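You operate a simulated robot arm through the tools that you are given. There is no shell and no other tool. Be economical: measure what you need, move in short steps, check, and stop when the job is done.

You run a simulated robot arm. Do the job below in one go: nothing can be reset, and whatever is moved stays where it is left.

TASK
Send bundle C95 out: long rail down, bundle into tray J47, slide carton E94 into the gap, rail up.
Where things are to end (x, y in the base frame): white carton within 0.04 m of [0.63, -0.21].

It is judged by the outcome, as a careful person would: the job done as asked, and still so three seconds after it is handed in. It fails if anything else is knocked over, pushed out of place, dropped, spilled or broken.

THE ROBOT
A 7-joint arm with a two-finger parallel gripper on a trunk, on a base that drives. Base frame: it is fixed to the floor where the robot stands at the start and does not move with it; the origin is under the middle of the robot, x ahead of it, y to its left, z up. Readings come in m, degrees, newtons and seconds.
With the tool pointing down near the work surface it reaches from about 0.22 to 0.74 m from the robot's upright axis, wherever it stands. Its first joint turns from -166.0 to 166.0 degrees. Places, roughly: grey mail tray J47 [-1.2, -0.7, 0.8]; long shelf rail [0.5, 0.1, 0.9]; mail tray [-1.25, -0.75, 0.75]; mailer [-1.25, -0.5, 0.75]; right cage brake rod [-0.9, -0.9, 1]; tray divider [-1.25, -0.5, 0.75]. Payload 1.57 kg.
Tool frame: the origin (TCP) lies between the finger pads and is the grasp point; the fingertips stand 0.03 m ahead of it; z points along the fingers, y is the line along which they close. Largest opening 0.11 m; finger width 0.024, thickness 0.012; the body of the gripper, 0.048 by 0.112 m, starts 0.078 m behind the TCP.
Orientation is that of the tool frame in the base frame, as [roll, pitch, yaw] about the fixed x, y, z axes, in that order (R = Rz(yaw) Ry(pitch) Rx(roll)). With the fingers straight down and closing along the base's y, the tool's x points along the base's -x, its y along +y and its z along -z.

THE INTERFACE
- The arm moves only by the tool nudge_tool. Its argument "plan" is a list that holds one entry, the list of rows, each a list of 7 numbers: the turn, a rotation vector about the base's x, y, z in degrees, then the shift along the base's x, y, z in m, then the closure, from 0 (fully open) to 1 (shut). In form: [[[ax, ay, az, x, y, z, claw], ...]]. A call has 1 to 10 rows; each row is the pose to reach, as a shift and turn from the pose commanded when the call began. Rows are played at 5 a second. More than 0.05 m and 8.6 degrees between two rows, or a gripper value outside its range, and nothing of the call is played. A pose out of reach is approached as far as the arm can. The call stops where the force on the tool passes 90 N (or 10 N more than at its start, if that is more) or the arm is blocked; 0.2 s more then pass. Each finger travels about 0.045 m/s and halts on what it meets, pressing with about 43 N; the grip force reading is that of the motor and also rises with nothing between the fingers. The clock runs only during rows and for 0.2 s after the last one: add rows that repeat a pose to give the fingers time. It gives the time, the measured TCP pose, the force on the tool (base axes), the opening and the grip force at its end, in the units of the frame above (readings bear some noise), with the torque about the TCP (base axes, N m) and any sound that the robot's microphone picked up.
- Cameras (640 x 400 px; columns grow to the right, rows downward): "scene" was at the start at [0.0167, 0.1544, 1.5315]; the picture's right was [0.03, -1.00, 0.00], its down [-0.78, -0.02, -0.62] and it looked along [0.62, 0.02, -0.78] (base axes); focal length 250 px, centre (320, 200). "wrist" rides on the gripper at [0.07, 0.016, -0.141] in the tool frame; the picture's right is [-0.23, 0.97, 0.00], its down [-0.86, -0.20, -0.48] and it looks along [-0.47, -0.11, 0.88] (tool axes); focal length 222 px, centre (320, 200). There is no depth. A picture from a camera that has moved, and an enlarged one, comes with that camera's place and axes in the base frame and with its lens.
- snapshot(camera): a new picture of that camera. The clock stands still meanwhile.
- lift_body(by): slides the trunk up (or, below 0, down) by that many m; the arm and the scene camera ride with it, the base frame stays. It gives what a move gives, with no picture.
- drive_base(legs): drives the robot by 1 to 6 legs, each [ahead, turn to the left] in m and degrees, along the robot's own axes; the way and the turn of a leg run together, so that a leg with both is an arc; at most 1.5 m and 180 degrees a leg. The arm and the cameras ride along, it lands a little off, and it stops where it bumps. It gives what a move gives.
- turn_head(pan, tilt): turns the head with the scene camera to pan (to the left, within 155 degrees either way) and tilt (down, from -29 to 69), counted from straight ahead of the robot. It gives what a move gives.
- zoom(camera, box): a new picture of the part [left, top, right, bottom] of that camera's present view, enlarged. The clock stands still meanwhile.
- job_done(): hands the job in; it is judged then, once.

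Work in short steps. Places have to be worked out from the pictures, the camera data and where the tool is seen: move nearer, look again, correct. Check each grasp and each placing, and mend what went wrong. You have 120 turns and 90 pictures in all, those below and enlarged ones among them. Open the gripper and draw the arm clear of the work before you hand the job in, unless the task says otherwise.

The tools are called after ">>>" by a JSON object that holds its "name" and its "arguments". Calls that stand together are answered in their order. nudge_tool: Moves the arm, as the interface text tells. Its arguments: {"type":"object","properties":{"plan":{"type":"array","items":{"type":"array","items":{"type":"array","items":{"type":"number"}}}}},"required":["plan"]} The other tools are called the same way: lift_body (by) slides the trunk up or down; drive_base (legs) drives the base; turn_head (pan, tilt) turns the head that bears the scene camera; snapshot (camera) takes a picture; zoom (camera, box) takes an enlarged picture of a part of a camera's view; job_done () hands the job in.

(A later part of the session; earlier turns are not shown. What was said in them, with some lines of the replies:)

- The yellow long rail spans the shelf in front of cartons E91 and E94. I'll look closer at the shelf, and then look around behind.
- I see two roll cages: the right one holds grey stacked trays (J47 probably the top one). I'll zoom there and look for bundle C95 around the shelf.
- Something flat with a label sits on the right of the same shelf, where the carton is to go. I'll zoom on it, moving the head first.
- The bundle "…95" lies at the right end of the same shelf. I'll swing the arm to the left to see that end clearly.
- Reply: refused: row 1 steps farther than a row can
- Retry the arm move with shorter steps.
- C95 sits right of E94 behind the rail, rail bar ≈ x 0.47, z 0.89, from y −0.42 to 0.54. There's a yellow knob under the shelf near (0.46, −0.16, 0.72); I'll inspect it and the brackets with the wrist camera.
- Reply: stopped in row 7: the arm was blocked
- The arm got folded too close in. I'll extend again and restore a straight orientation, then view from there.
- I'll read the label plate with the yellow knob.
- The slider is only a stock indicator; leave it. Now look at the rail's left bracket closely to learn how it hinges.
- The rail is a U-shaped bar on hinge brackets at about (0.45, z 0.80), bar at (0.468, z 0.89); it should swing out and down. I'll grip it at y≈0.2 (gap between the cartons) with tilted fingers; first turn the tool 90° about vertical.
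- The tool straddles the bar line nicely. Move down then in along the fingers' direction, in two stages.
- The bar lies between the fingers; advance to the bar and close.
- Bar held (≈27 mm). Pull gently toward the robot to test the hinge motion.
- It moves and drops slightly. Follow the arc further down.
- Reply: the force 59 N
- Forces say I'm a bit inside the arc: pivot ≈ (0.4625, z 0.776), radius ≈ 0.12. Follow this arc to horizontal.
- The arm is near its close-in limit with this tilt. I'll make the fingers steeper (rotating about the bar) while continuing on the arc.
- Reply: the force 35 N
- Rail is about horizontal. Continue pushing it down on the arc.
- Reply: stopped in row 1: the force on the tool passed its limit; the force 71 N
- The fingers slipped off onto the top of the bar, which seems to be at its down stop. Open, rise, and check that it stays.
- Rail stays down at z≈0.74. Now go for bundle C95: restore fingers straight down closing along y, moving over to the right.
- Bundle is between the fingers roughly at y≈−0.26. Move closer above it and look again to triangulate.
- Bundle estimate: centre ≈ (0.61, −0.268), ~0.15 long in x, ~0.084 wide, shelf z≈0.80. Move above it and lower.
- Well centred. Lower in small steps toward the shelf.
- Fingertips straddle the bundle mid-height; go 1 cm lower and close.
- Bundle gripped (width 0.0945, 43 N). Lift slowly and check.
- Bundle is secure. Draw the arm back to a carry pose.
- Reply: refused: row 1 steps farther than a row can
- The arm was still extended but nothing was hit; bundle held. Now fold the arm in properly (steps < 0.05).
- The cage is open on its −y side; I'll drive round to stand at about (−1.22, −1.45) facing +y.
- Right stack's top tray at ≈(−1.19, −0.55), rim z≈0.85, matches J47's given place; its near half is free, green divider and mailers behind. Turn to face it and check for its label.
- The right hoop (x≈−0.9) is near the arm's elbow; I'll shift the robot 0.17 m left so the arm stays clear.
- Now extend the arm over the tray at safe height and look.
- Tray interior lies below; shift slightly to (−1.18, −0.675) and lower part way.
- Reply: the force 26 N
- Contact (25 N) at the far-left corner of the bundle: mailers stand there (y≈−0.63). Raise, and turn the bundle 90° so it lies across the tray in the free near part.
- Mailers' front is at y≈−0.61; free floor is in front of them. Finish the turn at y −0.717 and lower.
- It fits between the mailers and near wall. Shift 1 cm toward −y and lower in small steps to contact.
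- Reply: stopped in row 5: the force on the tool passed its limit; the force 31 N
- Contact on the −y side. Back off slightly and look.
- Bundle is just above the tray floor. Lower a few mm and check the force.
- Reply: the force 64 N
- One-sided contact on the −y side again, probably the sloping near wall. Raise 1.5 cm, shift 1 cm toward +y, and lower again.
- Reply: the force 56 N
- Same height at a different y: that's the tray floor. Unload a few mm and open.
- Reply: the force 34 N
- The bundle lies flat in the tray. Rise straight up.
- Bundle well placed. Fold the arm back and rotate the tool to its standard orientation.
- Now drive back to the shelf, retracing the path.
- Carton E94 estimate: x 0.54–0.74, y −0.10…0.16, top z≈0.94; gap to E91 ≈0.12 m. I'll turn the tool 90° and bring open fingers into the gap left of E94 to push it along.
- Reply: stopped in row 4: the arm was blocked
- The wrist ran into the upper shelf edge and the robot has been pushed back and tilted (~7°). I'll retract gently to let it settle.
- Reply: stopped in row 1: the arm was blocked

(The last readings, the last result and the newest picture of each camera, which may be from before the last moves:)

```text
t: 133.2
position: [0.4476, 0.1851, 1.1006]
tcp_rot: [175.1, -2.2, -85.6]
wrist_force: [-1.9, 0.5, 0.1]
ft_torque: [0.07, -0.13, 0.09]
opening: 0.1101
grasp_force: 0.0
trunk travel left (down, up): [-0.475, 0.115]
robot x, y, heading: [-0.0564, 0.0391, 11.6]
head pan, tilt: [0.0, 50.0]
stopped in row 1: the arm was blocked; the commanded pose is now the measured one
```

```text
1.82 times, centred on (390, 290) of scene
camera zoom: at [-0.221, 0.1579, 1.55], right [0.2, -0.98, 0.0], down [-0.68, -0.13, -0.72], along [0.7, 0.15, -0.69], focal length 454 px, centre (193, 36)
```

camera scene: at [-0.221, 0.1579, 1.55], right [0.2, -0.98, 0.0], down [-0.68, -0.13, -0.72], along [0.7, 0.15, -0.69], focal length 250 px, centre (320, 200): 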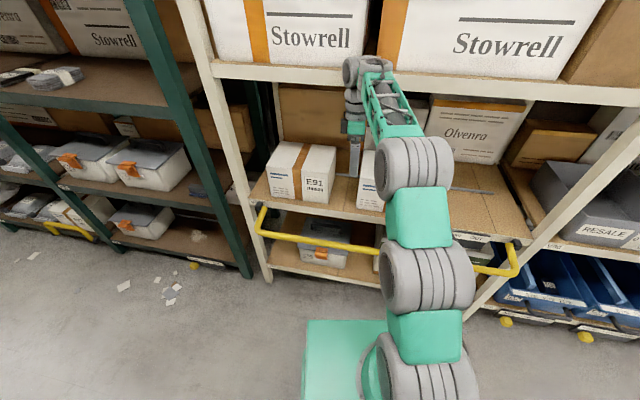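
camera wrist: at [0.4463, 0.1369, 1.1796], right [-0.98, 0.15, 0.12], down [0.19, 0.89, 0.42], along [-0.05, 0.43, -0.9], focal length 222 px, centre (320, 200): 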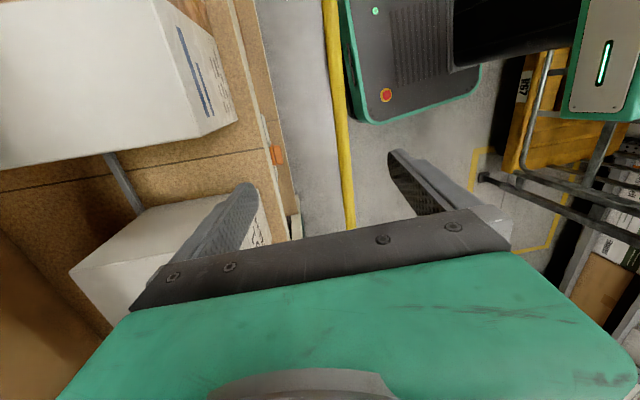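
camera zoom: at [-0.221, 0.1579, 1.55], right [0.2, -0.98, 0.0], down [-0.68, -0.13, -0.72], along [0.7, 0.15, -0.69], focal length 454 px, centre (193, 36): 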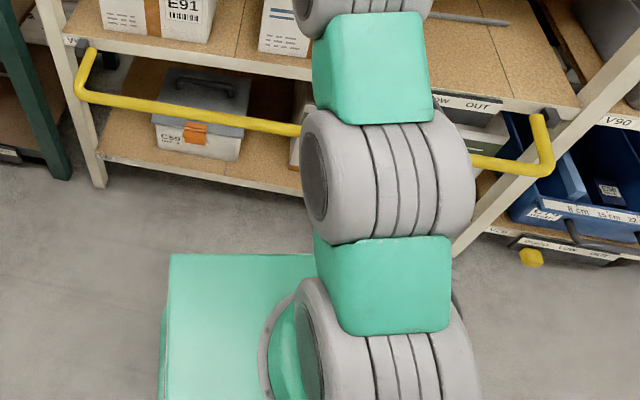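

The wrist block is pressing against the front face of the upper shelf edge. Backing the base off will relieve it.

>>> {"name": "drive_base", "arguments": {"legs": [[-0.2, 0]]}}

>>> {"name": "snapshot", "arguments": {"camera": "scene"}}

```text
t: 133.9
position: [0.4495, 0.1822, 1.1656]
tcp_rot: [175.9, -0.8, -85.0]
wrist_force: [-43.6, -2.7, -61.2]
ft_torque: [1.49, -1.93, -0.9]
opening: 0.11
grasp_force: 0.1
trunk travel left (down, up): [-0.475, 0.115]
robot x, y, heading: [-0.0548, 0.0386, 9.6]
head pan, tilt: [0.0, 50.0]
stopped in leg 1: the robot was blocked; the commanded pose is now the measured one
```

```text
18 pictures are left
camera scene: at [-0.2356, 0.1715, 1.5419], right [0.17, -0.99, 0.0], down [-0.68, -0.12, -0.73], along [0.72, 0.12, -0.69], focal length 250 px, centre (320, 200)
```

scene: 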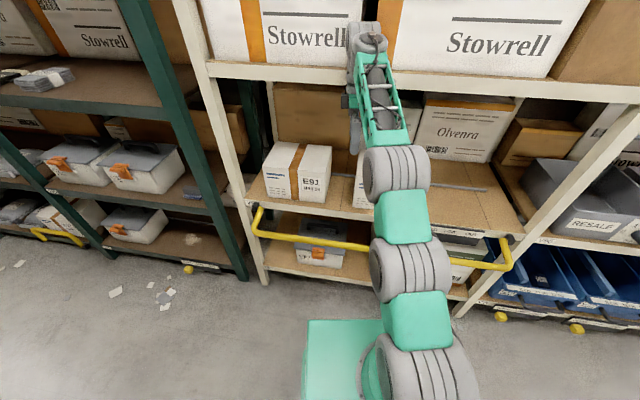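

The gripper is being pressed up under the shelf lip (readings: force down 61 N). I'll command a down-and-back motion to free it.

>>> {"name": "nudge_tool", "arguments": {"plan": [[[0, 0, 0, -0.01, 0, -0.045, 0], [0, 0, 0, -0.03, 0, -0.085, 0], [0, 0, 0, -0.06, 0, -0.12, 0]]]}}

```text
t: 134.2
position: [0.4354, 0.1765, 1.1703]
tcp_rot: [172.5, -1.4, -84.1]
wrist_force: [-0.2, 0.1, 0.6]
ft_torque: [0.0, 0.0, 0.0]
opening: 0.1101
grasp_force: 0.1
trunk travel left (down, up): [-0.475, 0.115]
robot x, y, heading: [-0.0593, 0.0397, 10.3]
head pan, tilt: [0.0, 50.0]
stopped in row 1: the force on the tool passed its limit (the readings are from after the stop); the commanded pose is now the measured one
```

Tool force is zero now. Continue pulling back, with a slight downward component.

>>> {"name": "nudge_tool", "arguments": {"plan": [[[0, 0, 0, -0.03, 0, -0.02, 0], [0, 0, 0, -0.06, 0, -0.04, 0], [0, 0, 0, -0.1, 0, -0.05, 0]]]}}

>>> {"name": "snapshot", "arguments": {"camera": "scene"}}

```text
t: 134.5
position: [0.4248, 0.1684, 1.1544]
tcp_rot: [169.8, -1.6, -83.6]
wrist_force: [1.3, -1.2, -5.9]
ft_torque: [0.06, 0.24, -0.03]
opening: 0.11
grasp_force: 0.1
trunk travel left (down, up): [-0.475, 0.115]
robot x, y, heading: [-0.0614, 0.0417, 11.5]
head pan, tilt: [0.0, 50.0]
stopped in row 1: the arm was blocked; the commanded pose is now the measured one
```

```text
17 pictures are left
camera scene: at [-0.2601, 0.1602, 1.5471], right [0.2, -0.98, 0.0], down [-0.67, -0.14, -0.73], along [0.72, 0.15, -0.68], focal length 250 px, centre (320, 200)
```

scene: 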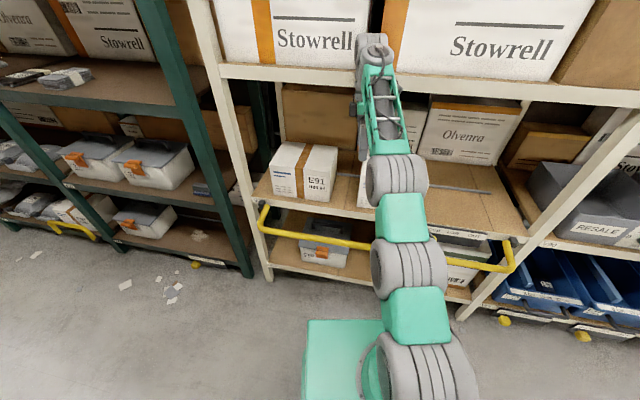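

Still blocked; I need to see what's in contact. Checking the wrist view and zooming on the wrist area.

>>> {"name": "snapshot", "arguments": {"camera": "wrist"}}

>>> {"name": "zoom", "arguments": {"camera": "scene", "box": [310, 10, 450, 210]}}

```text
16 pictures are left
camera wrist: at [0.4413, 0.1024, 1.2994], right [-0.98, 0.13, 0.17], down [0.19, 0.89, 0.41], along [-0.1, 0.43, -0.9], focal length 222 px, centre (320, 200)
```

wrist: 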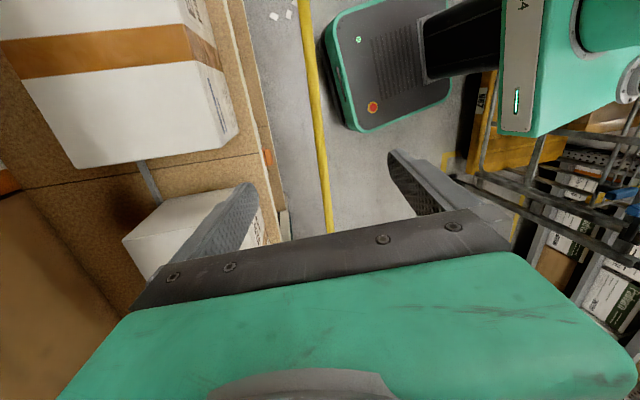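

```text
2.00 times, centred on (380, 110) of scene
camera zoom: at [-0.2601, 0.1602, 1.5471], right [0.2, -0.98, 0.0], down [-0.67, -0.14, -0.73], along [0.72, 0.15, -0.68], focal length 499 px, centre (200, 380)
```

zoom: 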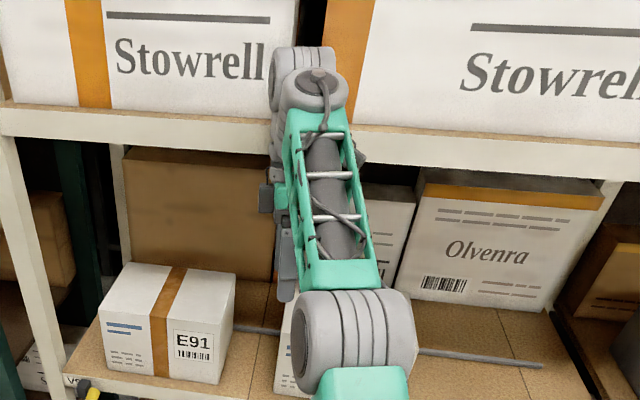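

Down-motions seem to increase the lean (wrist likely bearing on the upper shelf edge). Try pulling straight back with a slight rise instead.

>>> {"name": "nudge_tool", "arguments": {"plan": [[[0, 0, 0, -0.04, 0, 0.02, 0], [0, 0, 0, -0.08, 0, 0.03, 0], [0, 0, 0, -0.12, 0, 0.03, 0]]]}}

```text
t: 134.8
position: [0.3548, 0.1487, 1.046]
tcp_rot: [151.0, -3.8, -82.7]
wrist_force: [-8.7, -3.7, -23.3]
ft_torque: [0.09, 0.6, -0.1]
opening: 0.11
grasp_force: 0.0
trunk travel left (down, up): [-0.475, 0.115]
robot x, y, heading: [-0.0752, 0.0446, 13.5]
head pan, tilt: [0.0, 50.0]
stopped in row 1: the arm was blocked; the commanded pose is now the measured one
```

>>> {"name": "snapshot", "arguments": {"camera": "scene"}}

```text
14 pictures are left
camera scene: at [-0.3126, 0.1427, 1.5472], right [0.23, -0.97, 0.0], down [-0.64, -0.15, -0.75], along [0.73, 0.17, -0.66], focal length 250 px, centre (320, 200)
```

scene: 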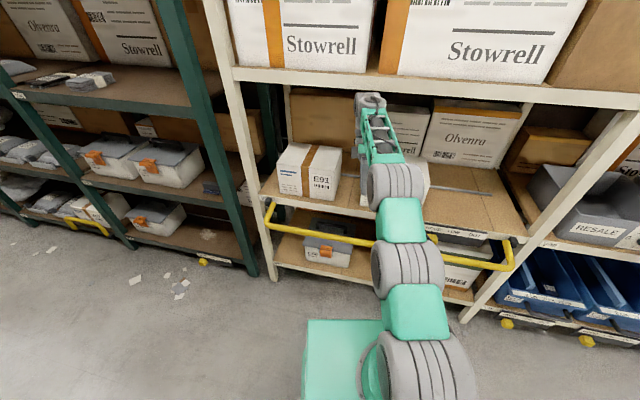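

The wrist is now clear of the shelf edge, but the robot still leans back. Keep drawing the arm in and up so that it can rock upright without touching anything.

>>> {"name": "nudge_tool", "arguments": {"plan": [[[0, 0, 0, -0.03, -0.01, 0.03, 0], [0, 0, 0, -0.06, -0.02, 0.06, 0], [0, 0, 0, -0.09, -0.02, 0.09, 0]]]}}

```text
t: 135.2
position: [0.3731, 0.1514, 0.9927]
tcp_rot: [142.6, -4.5, -82.6]
wrist_force: [-9.4, -3.2, 5.6]
ft_torque: [0.31, -1.11, -0.05]
opening: 0.11
grasp_force: 0.1
trunk travel left (down, up): [-0.475, 0.115]
robot x, y, heading: [-0.1027, 0.0355, 14.8]
head pan, tilt: [0.0, 50.0]
stopped in row 1: the arm was blocked; the commanded pose is now the measured one
```

Let me see the trend with a hold (no commanded motion).

>>> {"name": "nudge_tool", "arguments": {"plan": [[[0, 0, 0, 0, 0, 0.02, 0]]]}}

>>> {"name": "snapshot", "arguments": {"camera": "scene"}}

```text
t: 135.8
position: [0.4465, 0.1784, 0.9882]
tcp_rot: [149.5, -3.8, -82.3]
wrist_force: [0.0, 0.2, -1.1]
ft_torque: [-0.01, 0.12, 0.02]
opening: 0.1101
grasp_force: 0.1
out of reach, approached as far as the arm can: row 1
trunk travel left (down, up): [-0.475, 0.115]
robot x, y, heading: [-0.1011, 0.0364, 14.7]
head pan, tilt: [0.0, 50.0]
stopped in row 1: the arm was blocked; the commanded pose is now the measured one
```

```text
13 pictures are left
camera scene: at [-0.1034, 0.1967, 1.5357], right [0.25, -0.97, 0.0], down [-0.75, -0.19, -0.63], along [0.61, 0.16, -0.77], focal length 250 px, centre (320, 200)
```

scene: 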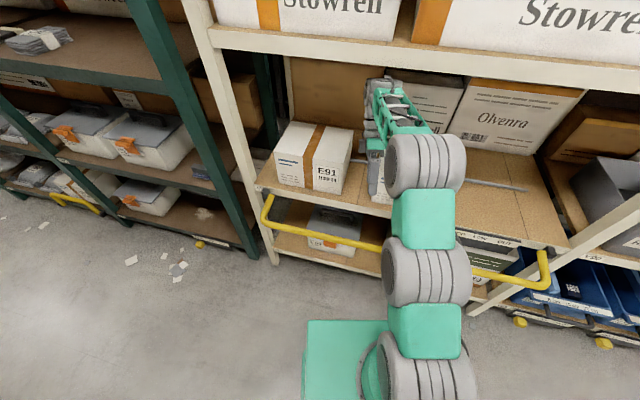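

The robot has settled upright again and nothing appears displaced. Now withdraw the arm straight out, slightly lower, in short steps.

>>> {"name": "nudge_tool", "arguments": {"plan": [[[0, 0, 0, -0.02, 0, -0.01, 0], [0, 0, 0, -0.05, 0, -0.01, 0], [0, 0, 0, -0.08, 0, -0.01, 0], [0, 0, 0, -0.11, 0, -0.01, 0]]]}}

>>> {"name": "snapshot", "arguments": {"camera": "wrist"}}

```text
t: 136.8
position: [0.3286, 0.1755, 0.9695]
tcp_rot: [144.7, -4.3, -82.1]
wrist_force: [0.0, -0.4, -0.2]
ft_torque: [-0.03, -0.05, -0.04]
opening: 0.1099
grasp_force: 0.1
trunk travel left (down, up): [-0.475, 0.115]
robot x, y, heading: [-0.1022, 0.0379, 14.6]
head pan, tilt: [0.0, 50.0]
```

```text
12 pictures are left
camera wrist: at [0.4051, 0.1244, 1.0987], right [-0.82, 0.16, 0.54], down [0.31, 0.93, 0.21], along [-0.47, 0.34, -0.81], focal length 222 px, centre (320, 200)
```

wrist: 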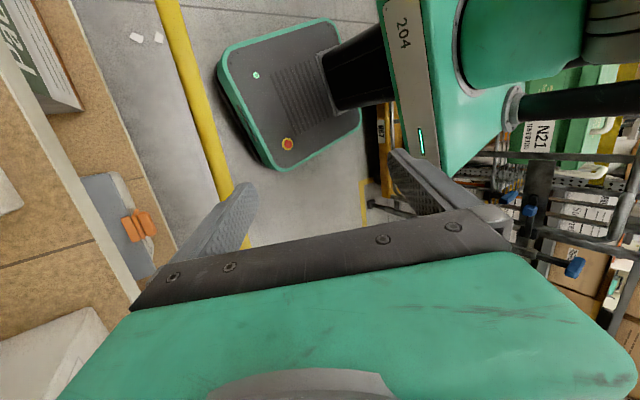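

Normal again. Straighten the tool to point down.

>>> {"name": "nudge_tool", "arguments": {"plan": [[[1, -7, 0, 0, 0, 0.015, 0], [2, -14, 0, 0, 0, 0.03, 0], [3, -21, 0, 0, 0, 0.045, 0], [4, -28, 0, 0, 0, 0.06, 0], [4.9, -34.7, 0, 0, 0, 0.06, 0]]]}}

>>> {"name": "drive_base", "arguments": {"legs": [[0, -14.6]]}}

```text
t: 138.0
position: [0.3303, 0.1763, 1.0273]
tcp_rot: [179.9, -3.6, -84.4]
wrist_force: [-0.3, 0.6, 0.5]
ft_torque: [-0.02, 0.0, 0.0]
opening: 0.1102
grasp_force: 0.1
trunk travel left (down, up): [-0.475, 0.115]
robot x, y, heading: [-0.1001, 0.0372, 14.4]
head pan, tilt: [0.0, 50.0]
```

```text
t: 139.2
position: [0.3497, 0.0637, 1.0275]
tcp_rot: [179.8, -3.6, -98.9]
wrist_force: [0.2, -1.0, 0.1]
ft_torque: [0.01, 0.01, -0.01]
opening: 0.1101
grasp_force: 0.0
trunk travel left (down, up): [-0.475, 0.115]
robot x, y, heading: [-0.1017, 0.0381, -0.0]
head pan, tilt: [0.0, 50.0]
```

Now lower the arm in front of the shelf, aligned with the gap between cartons (y≈0.222), before moving in — well below the upper shelf edge this time.

>>> {"name": "nudge_tool", "arguments": {"plan": [[[1, 0, 2, 0, 0.03, -0.02, 0], [2, 0, 4, 0, 0.06, -0.045, 0], [3, 0, 6.5, 0, 0.095, -0.07, 0], [3.6, -0.3, 8.9, 0, 0.13, -0.095, 0], [3.6, -0.3, 8.9, 0, 0.158, -0.11, 0]]]}}

>>> {"name": "drive_base", "arguments": {"legs": [[0.1, 0]]}}

>>> {"name": "snapshot", "arguments": {"camera": "scene"}}

```text
t: 140.4
position: [0.3519, 0.2217, 0.9171]
tcp_rot: [179.8, 0.0, -90.1]
wrist_force: [0.2, 0.1, 0.5]
ft_torque: [0.01, -0.01, 0.04]
opening: 0.1099
grasp_force: 0.0
trunk travel left (down, up): [-0.475, 0.115]
robot x, y, heading: [-0.1006, 0.0381, -0.0]
head pan, tilt: [0.0, 50.0]
```

```text
t: 141.6
position: [0.4523, 0.2192, 0.9169]
tcp_rot: [179.8, 0.1, -90.1]
wrist_force: [0.4, -0.4, -0.1]
ft_torque: [0.01, -0.03, 0.0]
opening: 0.11
grasp_force: 0.2
trunk travel left (down, up): [-0.475, 0.115]
robot x, y, heading: [0.0023, 0.0408, -0.1]
head pan, tilt: [0.0, 50.0]
```

```text
11 pictures are left
camera scene: at [0.0181, 0.1927, 1.5333], right [0.0, -1.0, 0.0], down [-0.77, 0.0, -0.64], along [0.64, 0.0, -0.77], focal length 250 px, centre (320, 200)
```

scene: 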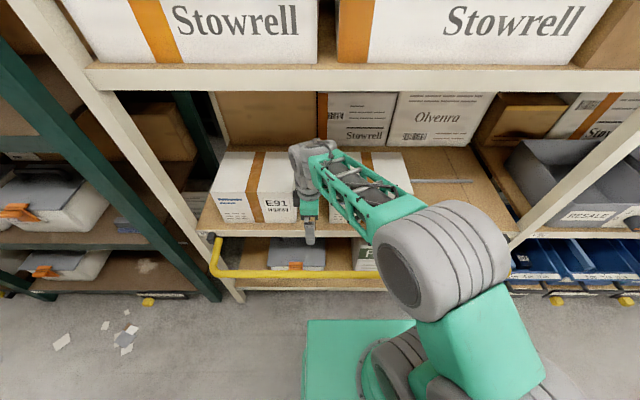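

Clear of the edge now. Move into the gap, in short steps.

>>> {"name": "nudge_tool", "arguments": {"plan": [[[0, 0, 0, 0.03, 0.002, -0.01, 0], [0, 0, 0, 0.06, 0.002, -0.02, 0], [0, 0, 0, 0.09, 0.002, -0.02, 0], [0, 0, 0, 0.12, 0.002, -0.02, 0], [0, 0, 0, 0.15, 0.002, -0.02, 0], [0, 0, 0, 0.18, 0.002, -0.025, 0]]]}}

>>> {"name": "snapshot", "arguments": {"camera": "wrist"}}

```text
t: 143.0
position: [0.632, 0.2207, 0.8917]
tcp_rot: [179.8, -0.1, -90.2]
wrist_force: [0.2, -0.4, -0.2]
ft_torque: [-0.01, 0.01, -0.01]
opening: 0.1102
grasp_force: 0.0
trunk travel left (down, up): [-0.475, 0.115]
robot x, y, heading: [0.0011, 0.0394, 0.0]
head pan, tilt: [0.0, 50.0]
```

```text
10 pictures are left
camera wrist: at [0.6168, 0.1504, 1.0335], right [-0.97, 0.23, 0.0], down [0.2, 0.85, 0.48], along [0.11, 0.47, -0.88], focal length 222 px, centre (320, 200)
```

wrist: 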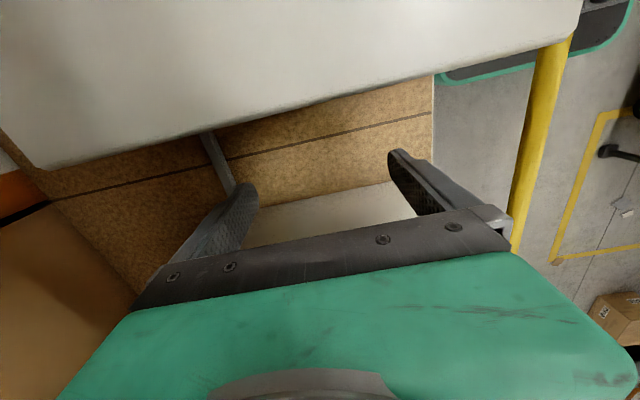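

In the gap, E94's left face at y≈0.157, spanning x 0.53–0.745. Lower slightly and begin pushing toward −y.

>>> {"name": "nudge_tool", "arguments": {"plan": [[[0, 0, 0, 0, 0, -0.02, 0], [0, 0, 0, 0, -0.03, -0.02, 0], [0, 0, 0, 0, -0.045, -0.02, 0], [0, 0, 0, 0, -0.06, -0.02, 0], [0, 0, 0, 0, -0.08, -0.02, 0], [0, 0, 0, 0, -0.1, -0.02, 0], [0, 0, 0, 0, -0.12, -0.02, 0]]]}}

>>> {"name": "snapshot", "arguments": {"camera": "wrist"}}

```text
t: 144.6
position: [0.6324, 0.1026, 0.8727]
tcp_rot: [179.7, 0.1, -90.2]
wrist_force: [0.2, 0.6, 0.3]
ft_torque: [0.01, 0.02, 0.02]
opening: 0.1101
grasp_force: 0.0
trunk travel left (down, up): [-0.475, 0.115]
robot x, y, heading: [0.0018, 0.0416, 0.3]
head pan, tilt: [0.0, 50.0]
```

```text
9 pictures are left
camera wrist: at [0.6172, 0.0312, 1.0143], right [-0.97, 0.23, 0.0], down [0.2, 0.85, 0.48], along [0.11, 0.47, -0.88], focal length 222 px, centre (320, 200)
```

wrist: 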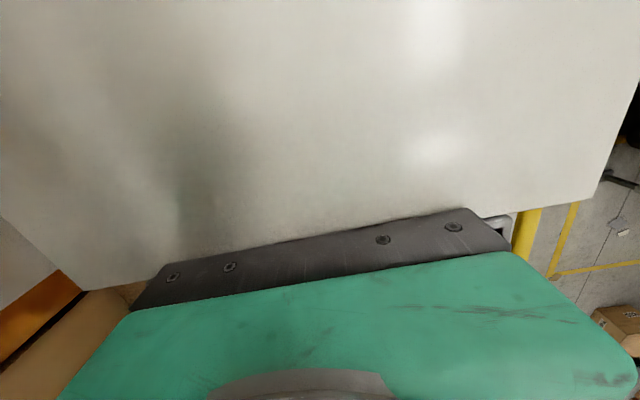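

Sliding smoothly (face ≈0.088). Continue to TCP y ≈ −0.063.

>>> {"name": "nudge_tool", "arguments": {"plan": [[[0, 0, 0, 0, -0.02, 0, 0], [0, 0, 0, 0, -0.04, 0, 0], [0, 0, 0, 0, -0.06, 0, 0], [0, 0, 0, 0, -0.08, 0, 0], [0, 0, 0, 0, -0.1, 0, 0], [0, 0, 0, 0, -0.12, 0, 0], [0, 0, 0, 0, -0.14, 0, 0], [0, 0, 0, 0, -0.155, 0, 0], [0, 0, 0, 0, -0.165, 0, 0]]]}}

>>> {"name": "turn_head", "arguments": {"pan": -20, "tilt": 50}}

>>> {"name": "snapshot", "arguments": {"camera": "scene"}}

```text
t: 146.6
position: [0.6318, -0.0628, 0.872]
tcp_rot: [179.8, 0.0, -90.1]
wrist_force: [-0.3, 3.9, 4.6]
ft_torque: [-0.4, -0.2, 0.14]
opening: 0.1099
grasp_force: 0.1
trunk travel left (down, up): [-0.475, 0.115]
robot x, y, heading: [-0.0025, 0.0418, -0.1]
head pan, tilt: [0.0, 50.0]
```

```text
t: 147.4
position: [0.6305, -0.0627, 0.8724]
tcp_rot: [179.8, 0.0, -90.2]
wrist_force: [0.8, 2.6, 5.3]
ft_torque: [-0.28, -0.25, 0.25]
opening: 0.1099
grasp_force: 0.2
trunk travel left (down, up): [-0.475, 0.115]
robot x, y, heading: [-0.0008, 0.041, 0.0]
head pan, tilt: [-20.0, 50.0]
```

```text
8 pictures are left
camera scene: at [0.0129, 0.1668, 1.5333], right [-0.34, -0.94, 0.0], down [-0.72, 0.26, -0.64], along [0.6, -0.22, -0.77], focal length 250 px, centre (320, 200)
```

scene: 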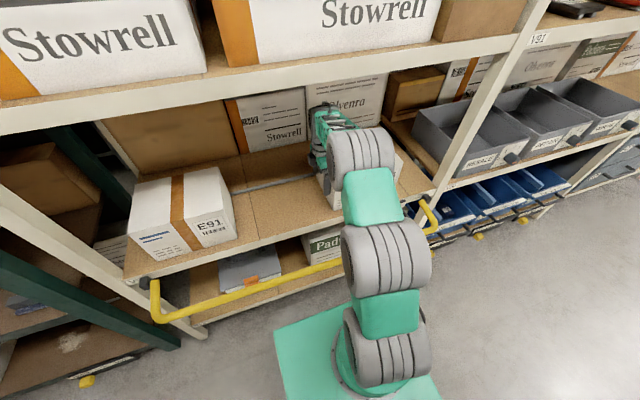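

Withdraw the tool: away from the carton, then straight out of the shelf.

>>> {"name": "nudge_tool", "arguments": {"plan": [[[0, 0, 0, 0, 0.025, 0, 0], [0, 0, 0, 0, 0.06, 0.01, 0], [0, 0, 0, -0.03, 0.09, 0.01, 0], [0, 0, 0, -0.07, 0.11, 0.01, 0], [0, 0, 0, -0.11, 0.13, 0.01, 0], [0, 0, 0, -0.15, 0.15, 0.01, 0], [0, 0, 0, -0.19, 0.16, 0.01, 0], [0, 0, 0, -0.23, 0.16, 0.01, 0], [0, 0, 0, -0.27, 0.16, 0.01, 0]]]}}

>>> {"name": "snapshot", "arguments": {"camera": "scene"}}

```text
t: 149.4
position: [0.3619, 0.0962, 0.8827]
tcp_rot: [179.9, 0.0, -90.1]
wrist_force: [-0.4, 0.3, 0.1]
ft_torque: [-0.04, -0.03, 0.01]
opening: 0.1099
grasp_force: 0.1
trunk travel left (down, up): [-0.475, 0.115]
robot x, y, heading: [-0.0005, 0.0341, -0.1]
head pan, tilt: [-20.0, 50.0]
```

```text
7 pictures are left
camera scene: at [0.013, 0.1662, 1.5333], right [-0.34, -0.94, 0.0], down [-0.72, 0.26, -0.64], along [0.6, -0.22, -0.77], focal length 250 px, centre (320, 200)
```

scene: 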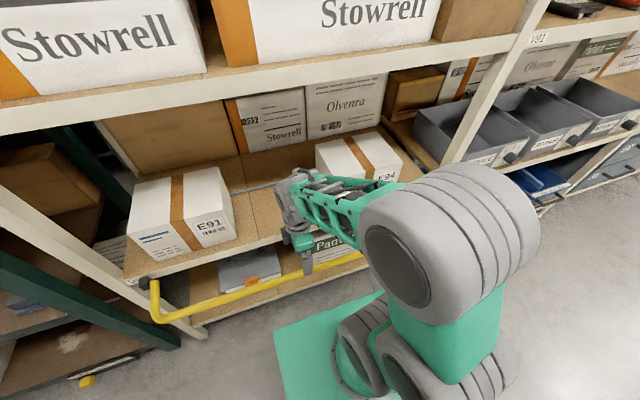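

E94's back edge spans y −0.079…−0.343, x≈0.73: centre ≈ (0.63, −0.21), on target. Now the rail: check the wrist view for the bar before lowering on it.

>>> {"name": "snapshot", "arguments": {"camera": "wrist"}}

```text
6 pictures are left
camera wrist: at [0.3466, 0.0263, 1.0246], right [-0.97, 0.23, 0.0], down [0.2, 0.85, 0.48], along [0.11, 0.47, -0.88], focal length 222 px, centre (320, 200)
```

wrist: 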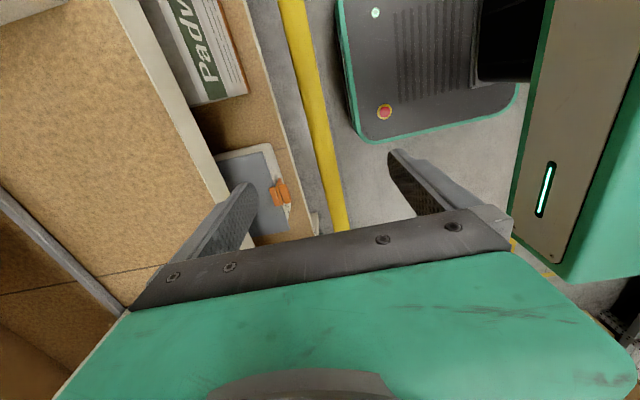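

Bar seen at x≈0.36, z≈0.72–0.74. Lower over it with a reduced opening and close.

>>> {"name": "nudge_tool", "arguments": {"plan": [[[0, 0, 0, -0.001, 0, -0.04, 0.3], [0, 0, 0, -0.001, 0, -0.08, 0.3], [0, 0, 0, -0.001, 0, -0.12, 0.3], [0, 0, 0, -0.001, 0, -0.145, 0.3], [0, 0, 0, -0.001, 0, -0.155, 0.3]]]}}

>>> {"name": "nudge_tool", "arguments": {"plan": [[[0, 0, 0, 0, 0, 0, 0.5], [0, 0, 0, 0, 0, 0, 0.7], [0, 0, 0, 0, 0, 0, 0.8], [0, 0, 0, 0, 0, 0, 0.85], [0, 0, 0, 0, 0, 0, 0.85]]]}}

>>> {"name": "snapshot", "arguments": {"camera": "wrist"}}

```text
t: 150.6
position: [0.3615, 0.0971, 0.7252]
tcp_rot: [179.7, -0.1, -90.2]
wrist_force: [0.1, 0.5, 0.6]
ft_torque: [-0.01, -0.04, 0.0]
opening: 0.077
grasp_force: 0.1
trunk travel left (down, up): [-0.475, 0.115]
robot x, y, heading: [0.0008, 0.0393, -0.2]
head pan, tilt: [-20.0, 50.0]
```

```text
t: 151.8
position: [0.3602, 0.0964, 0.7264]
tcp_rot: [179.6, 0.0, -90.3]
wrist_force: [-14.0, 1.5, 4.0]
ft_torque: [-0.05, -0.08, -0.07]
opening: 0.0281
grasp_force: 6.3
trunk travel left (down, up): [-0.475, 0.115]
robot x, y, heading: [-0.0007, 0.0367, 0.1]
head pan, tilt: [-20.0, 50.0]
```

```text
5 pictures are left
camera wrist: at [0.3452, 0.0263, 0.8683], right [-0.97, 0.23, 0.01], down [0.2, 0.85, 0.48], along [0.1, 0.47, -0.88], focal length 222 px, centre (320, 200)
```

wrist: 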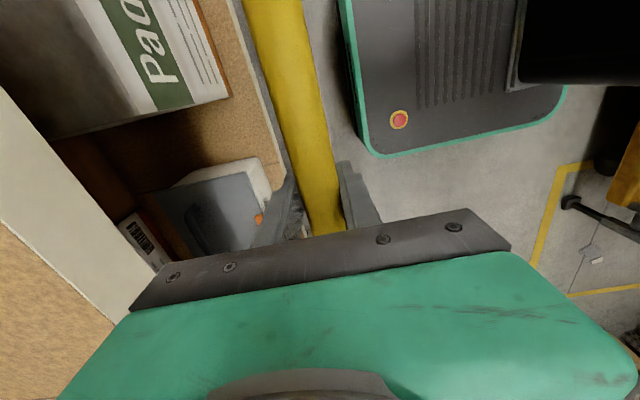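

Bar gripped. Tighten and start raising it along the arc.

>>> {"name": "nudge_tool", "arguments": {"plan": [[[0, 0, 0, 0, 0, 0, 1], [0, 0, 0, -0.004, 0, 0.009, 1], [0, 0, 0, -0.009, 0, 0.02, 1], [0, 0, 0, -0.012, 0, 0.035, 1], [0, 0, 0, -0.014, 0, 0.05, 1]]]}}

```text
t: 153.0
position: [0.3614, 0.0968, 0.7785]
tcp_rot: [-179.2, 0.1, -90.4]
wrist_force: [59.3, -23.8, -20.2]
ft_torque: [0.37, 0.99, -0.11]
opening: 0.0256
grasp_force: 37.1
trunk travel left (down, up): [-0.475, 0.115]
robot x, y, heading: [0.0044, 0.0384, -0.0]
head pan, tilt: [-20.0, 50.0]
```

Radius is a bit smaller than thought (≈0.105). Correct the path and continue up.

>>> {"name": "nudge_tool", "arguments": {"plan": [[[0, 0, 0, 0.012, 0, 0.01, 1], [0, 0, 0, 0.013, 0, 0.025, 1], [0, 0, 0, 0.017, 0, 0.04, 1], [0, 0, 0, 0.022, 0, 0.053, 1], [0, 0, 0, 0.0275, 0, 0.0655, 1]]]}}

```text
t: 154.0
position: [0.381, 0.1002, 0.8283]
tcp_rot: [-178.8, 0.3, -90.3]
wrist_force: [31.1, -0.5, -25.3]
ft_torque: [-0.25, 0.12, -0.09]
opening: 0.0258
grasp_force: 37.8
trunk travel left (down, up): [-0.475, 0.115]
robot x, y, heading: [-0.0003, 0.037, 0.1]
head pan, tilt: [-20.0, 50.0]
stopped in row 4: the force on the tool passed its limit (the readings are from after the stop); the commanded pose is now the measured one
```

>>> {"name": "nudge_tool", "arguments": {"plan": [[[0, 0, 0, 0.008, 0, 0.006, 1], [0, 0, 0, 0.016, 0, 0.013, 1], [0, 0, 0, 0.024, 0, 0.02, 1]]]}}

```text
t: 154.8
position: [0.397, 0.0989, 0.8476]
tcp_rot: [-179.7, 0.2, -90.1]
wrist_force: [1.5, -4.1, -11.8]
ft_torque: [-0.58, 0.62, -0.41]
opening: 0.0255
grasp_force: 37.4
trunk travel left (down, up): [-0.475, 0.115]
robot x, y, heading: [0.0019, 0.0395, -0.0]
head pan, tilt: [-20.0, 50.0]
```

Forces are small; keep following the arc.

>>> {"name": "nudge_tool", "arguments": {"plan": [[[0, 0, 0, 0.006, 0, 0.011, 1], [0, 0, 0, 0.015, 0, 0.02, 1], [0, 0, 0, 0.026, 0, 0.028, 1], [0, 0, 0, 0.038, 0, 0.034, 1]]]}}

```text
t: 155.8
position: [0.4374, 0.0989, 0.8784]
tcp_rot: [-179.7, 0.2, -90.2]
wrist_force: [18.0, -3.9, -55.2]
ft_torque: [0.04, 0.14, -0.15]
opening: 0.0259
grasp_force: 37.0
trunk travel left (down, up): [-0.475, 0.115]
robot x, y, heading: [-0.0016, 0.0355, 0.3]
head pan, tilt: [-20.0, 50.0]
```

Nearly upright. Move on toward the stop at x≈0.467.

>>> {"name": "nudge_tool", "arguments": {"plan": [[[0, 0, 0, 0.01, 0, -0.002, 1], [0, 0, 0, 0.019, 0, -0.002, 1], [0, 0, 0, 0.026, 0, -0.003, 1], [0, 0, 0, 0.03, 0, -0.003, 1]]]}}

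```text
t: 156.8
position: [0.4675, 0.0994, 0.8845]
tcp_rot: [-178.2, 0.4, -90.1]
wrist_force: [-3.9, -2.5, 56.2]
ft_torque: [0.03, 0.02, -0.22]
opening: 0.026
grasp_force: 37.1
trunk travel left (down, up): [-0.475, 0.115]
robot x, y, heading: [0.002, 0.0419, 0.2]
head pan, tilt: [-20.0, 50.0]
```

At the original x. Nudge slightly further to its stop, relieving the vertical load, then open.

>>> {"name": "nudge_tool", "arguments": {"plan": [[[0, 0, 0, 0.002, 0, 0.006, 1], [0, 0, 0, 0.006, 0, 0.006, 1]]]}}

```text
t: 157.4
position: [0.4705, 0.099, 0.8846]
tcp_rot: [-179.2, 0.2, -90.1]
wrist_force: [-2.9, -1.6, 27.0]
ft_torque: [-0.24, 0.37, -0.37]
opening: 0.0258
grasp_force: 36.7
trunk travel left (down, up): [-0.475, 0.115]
robot x, y, heading: [0.001, 0.038, 0.3]
head pan, tilt: [-20.0, 50.0]
```

>>> {"name": "nudge_tool", "arguments": {"plan": [[[0, 0, 0, -0.006, 0, 0.003, 0.8], [0, 0, 0, -0.006, 0, 0.003, 0.6], [0, 0, 0, -0.006, 0, 0.003, 0.45], [0, 0, 0, -0.006, 0, 0.003, 0.4], [0, 0, 0, -0.006, 0, 0.03, 0.4], [0, 0, 0, -0.006, 0, 0.06, 0.4]]]}}

>>> {"name": "snapshot", "arguments": {"camera": "wrist"}}

```text
t: 158.8
position: [0.4658, 0.0997, 0.9452]
tcp_rot: [-179.2, 0.2, -90.2]
wrist_force: [0.0, 0.4, -0.6]
ft_torque: [-0.04, 0.0, -0.02]
opening: 0.0659
grasp_force: 0.1
trunk travel left (down, up): [-0.475, 0.115]
robot x, y, heading: [0.0018, 0.0359, -0.1]
head pan, tilt: [-20.0, 50.0]
```

```text
4 pictures are left
camera wrist: at [0.4477, 0.0284, 1.0856], right [-0.97, 0.23, -0.01], down [0.2, 0.85, 0.48], along [0.12, 0.47, -0.87], focal length 222 px, centre (320, 200)
```

wrist: 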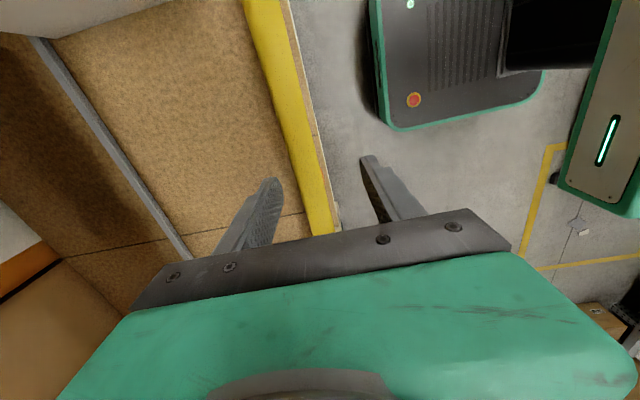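

The rail stands up on its own. Draw the arm back clear and open, then check the whole shelf.

>>> {"name": "nudge_tool", "arguments": {"plan": [[[0, 0, 0, -0.02, 0.02, 0.015, 0.3], [0, 0, 0, -0.05, 0.05, 0.02, 0], [0, 0, 0, -0.08, 0.08, 0.02, 0], [0, 0, 0, -0.11, 0.11, 0.02, 0], [0, 0, 0, -0.13, 0.14, 0.02, 0], [0, 0, 0, -0.14, 0.17, 0.02, 0], [0, 0, 0, -0.15, 0.2, 0.02, 0]]]}}

>>> {"name": "turn_head", "arguments": {"pan": -15, "tilt": 48}}

>>> {"name": "snapshot", "arguments": {"camera": "scene"}}

```text
t: 160.4
position: [0.3183, 0.2995, 0.9637]
tcp_rot: [-179.2, 0.2, -90.3]
wrist_force: [-0.3, 0.5, -0.7]
ft_torque: [0.02, 0.01, 0.04]
opening: 0.1099
grasp_force: 0.1
trunk travel left (down, up): [-0.475, 0.115]
robot x, y, heading: [0.0024, 0.0414, 0.1]
head pan, tilt: [-20.0, 50.0]
```

```text
t: 161.1
position: [0.3181, 0.2998, 0.965]
tcp_rot: [-179.4, 0.2, -90.2]
wrist_force: [0.0, 0.0, 0.8]
ft_torque: [0.0, -0.03, 0.01]
opening: 0.1105
grasp_force: 0.0
trunk travel left (down, up): [-0.475, 0.115]
robot x, y, heading: [0.0018, 0.0397, 0.1]
head pan, tilt: [-15.0, 48.0]
```

```text
3 pictures are left
camera scene: at [0.0173, 0.1721, 1.536], right [-0.26, -0.97, 0.0], down [-0.72, 0.19, -0.67], along [0.65, -0.17, -0.74], focal length 250 px, centre (320, 200)
```

scene: 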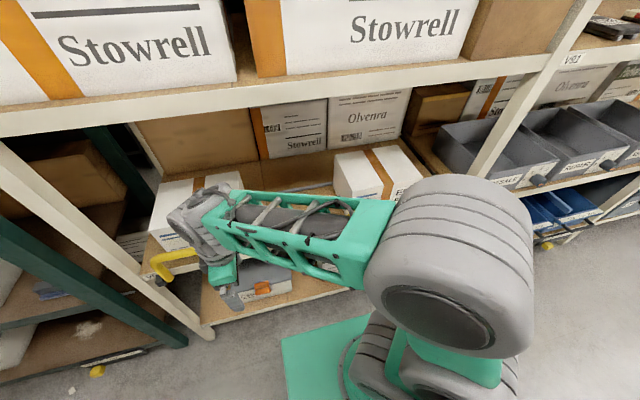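

The rail is up, carton E94 stands in the gap at ≈(0.63, −0.21), the bundle lies in the tray, and the arm is clear with the gripper open. Handing in.

>>> {"name": "job_done", "arguments": {}}

```text
The job is handed in.
```

Bundle C95 is in the tray, carton E94 is slid into the gap at about (0.63, −0.21), and the long rail is back up. I chose the tray from the place you gave for J47 and never saw its label.

On the first try at reaching carton E94, the wrist hit the front edge of the upper shelf. The robot was pushed back and leaned before it settled upright again, and nothing looked displaced afterwards.
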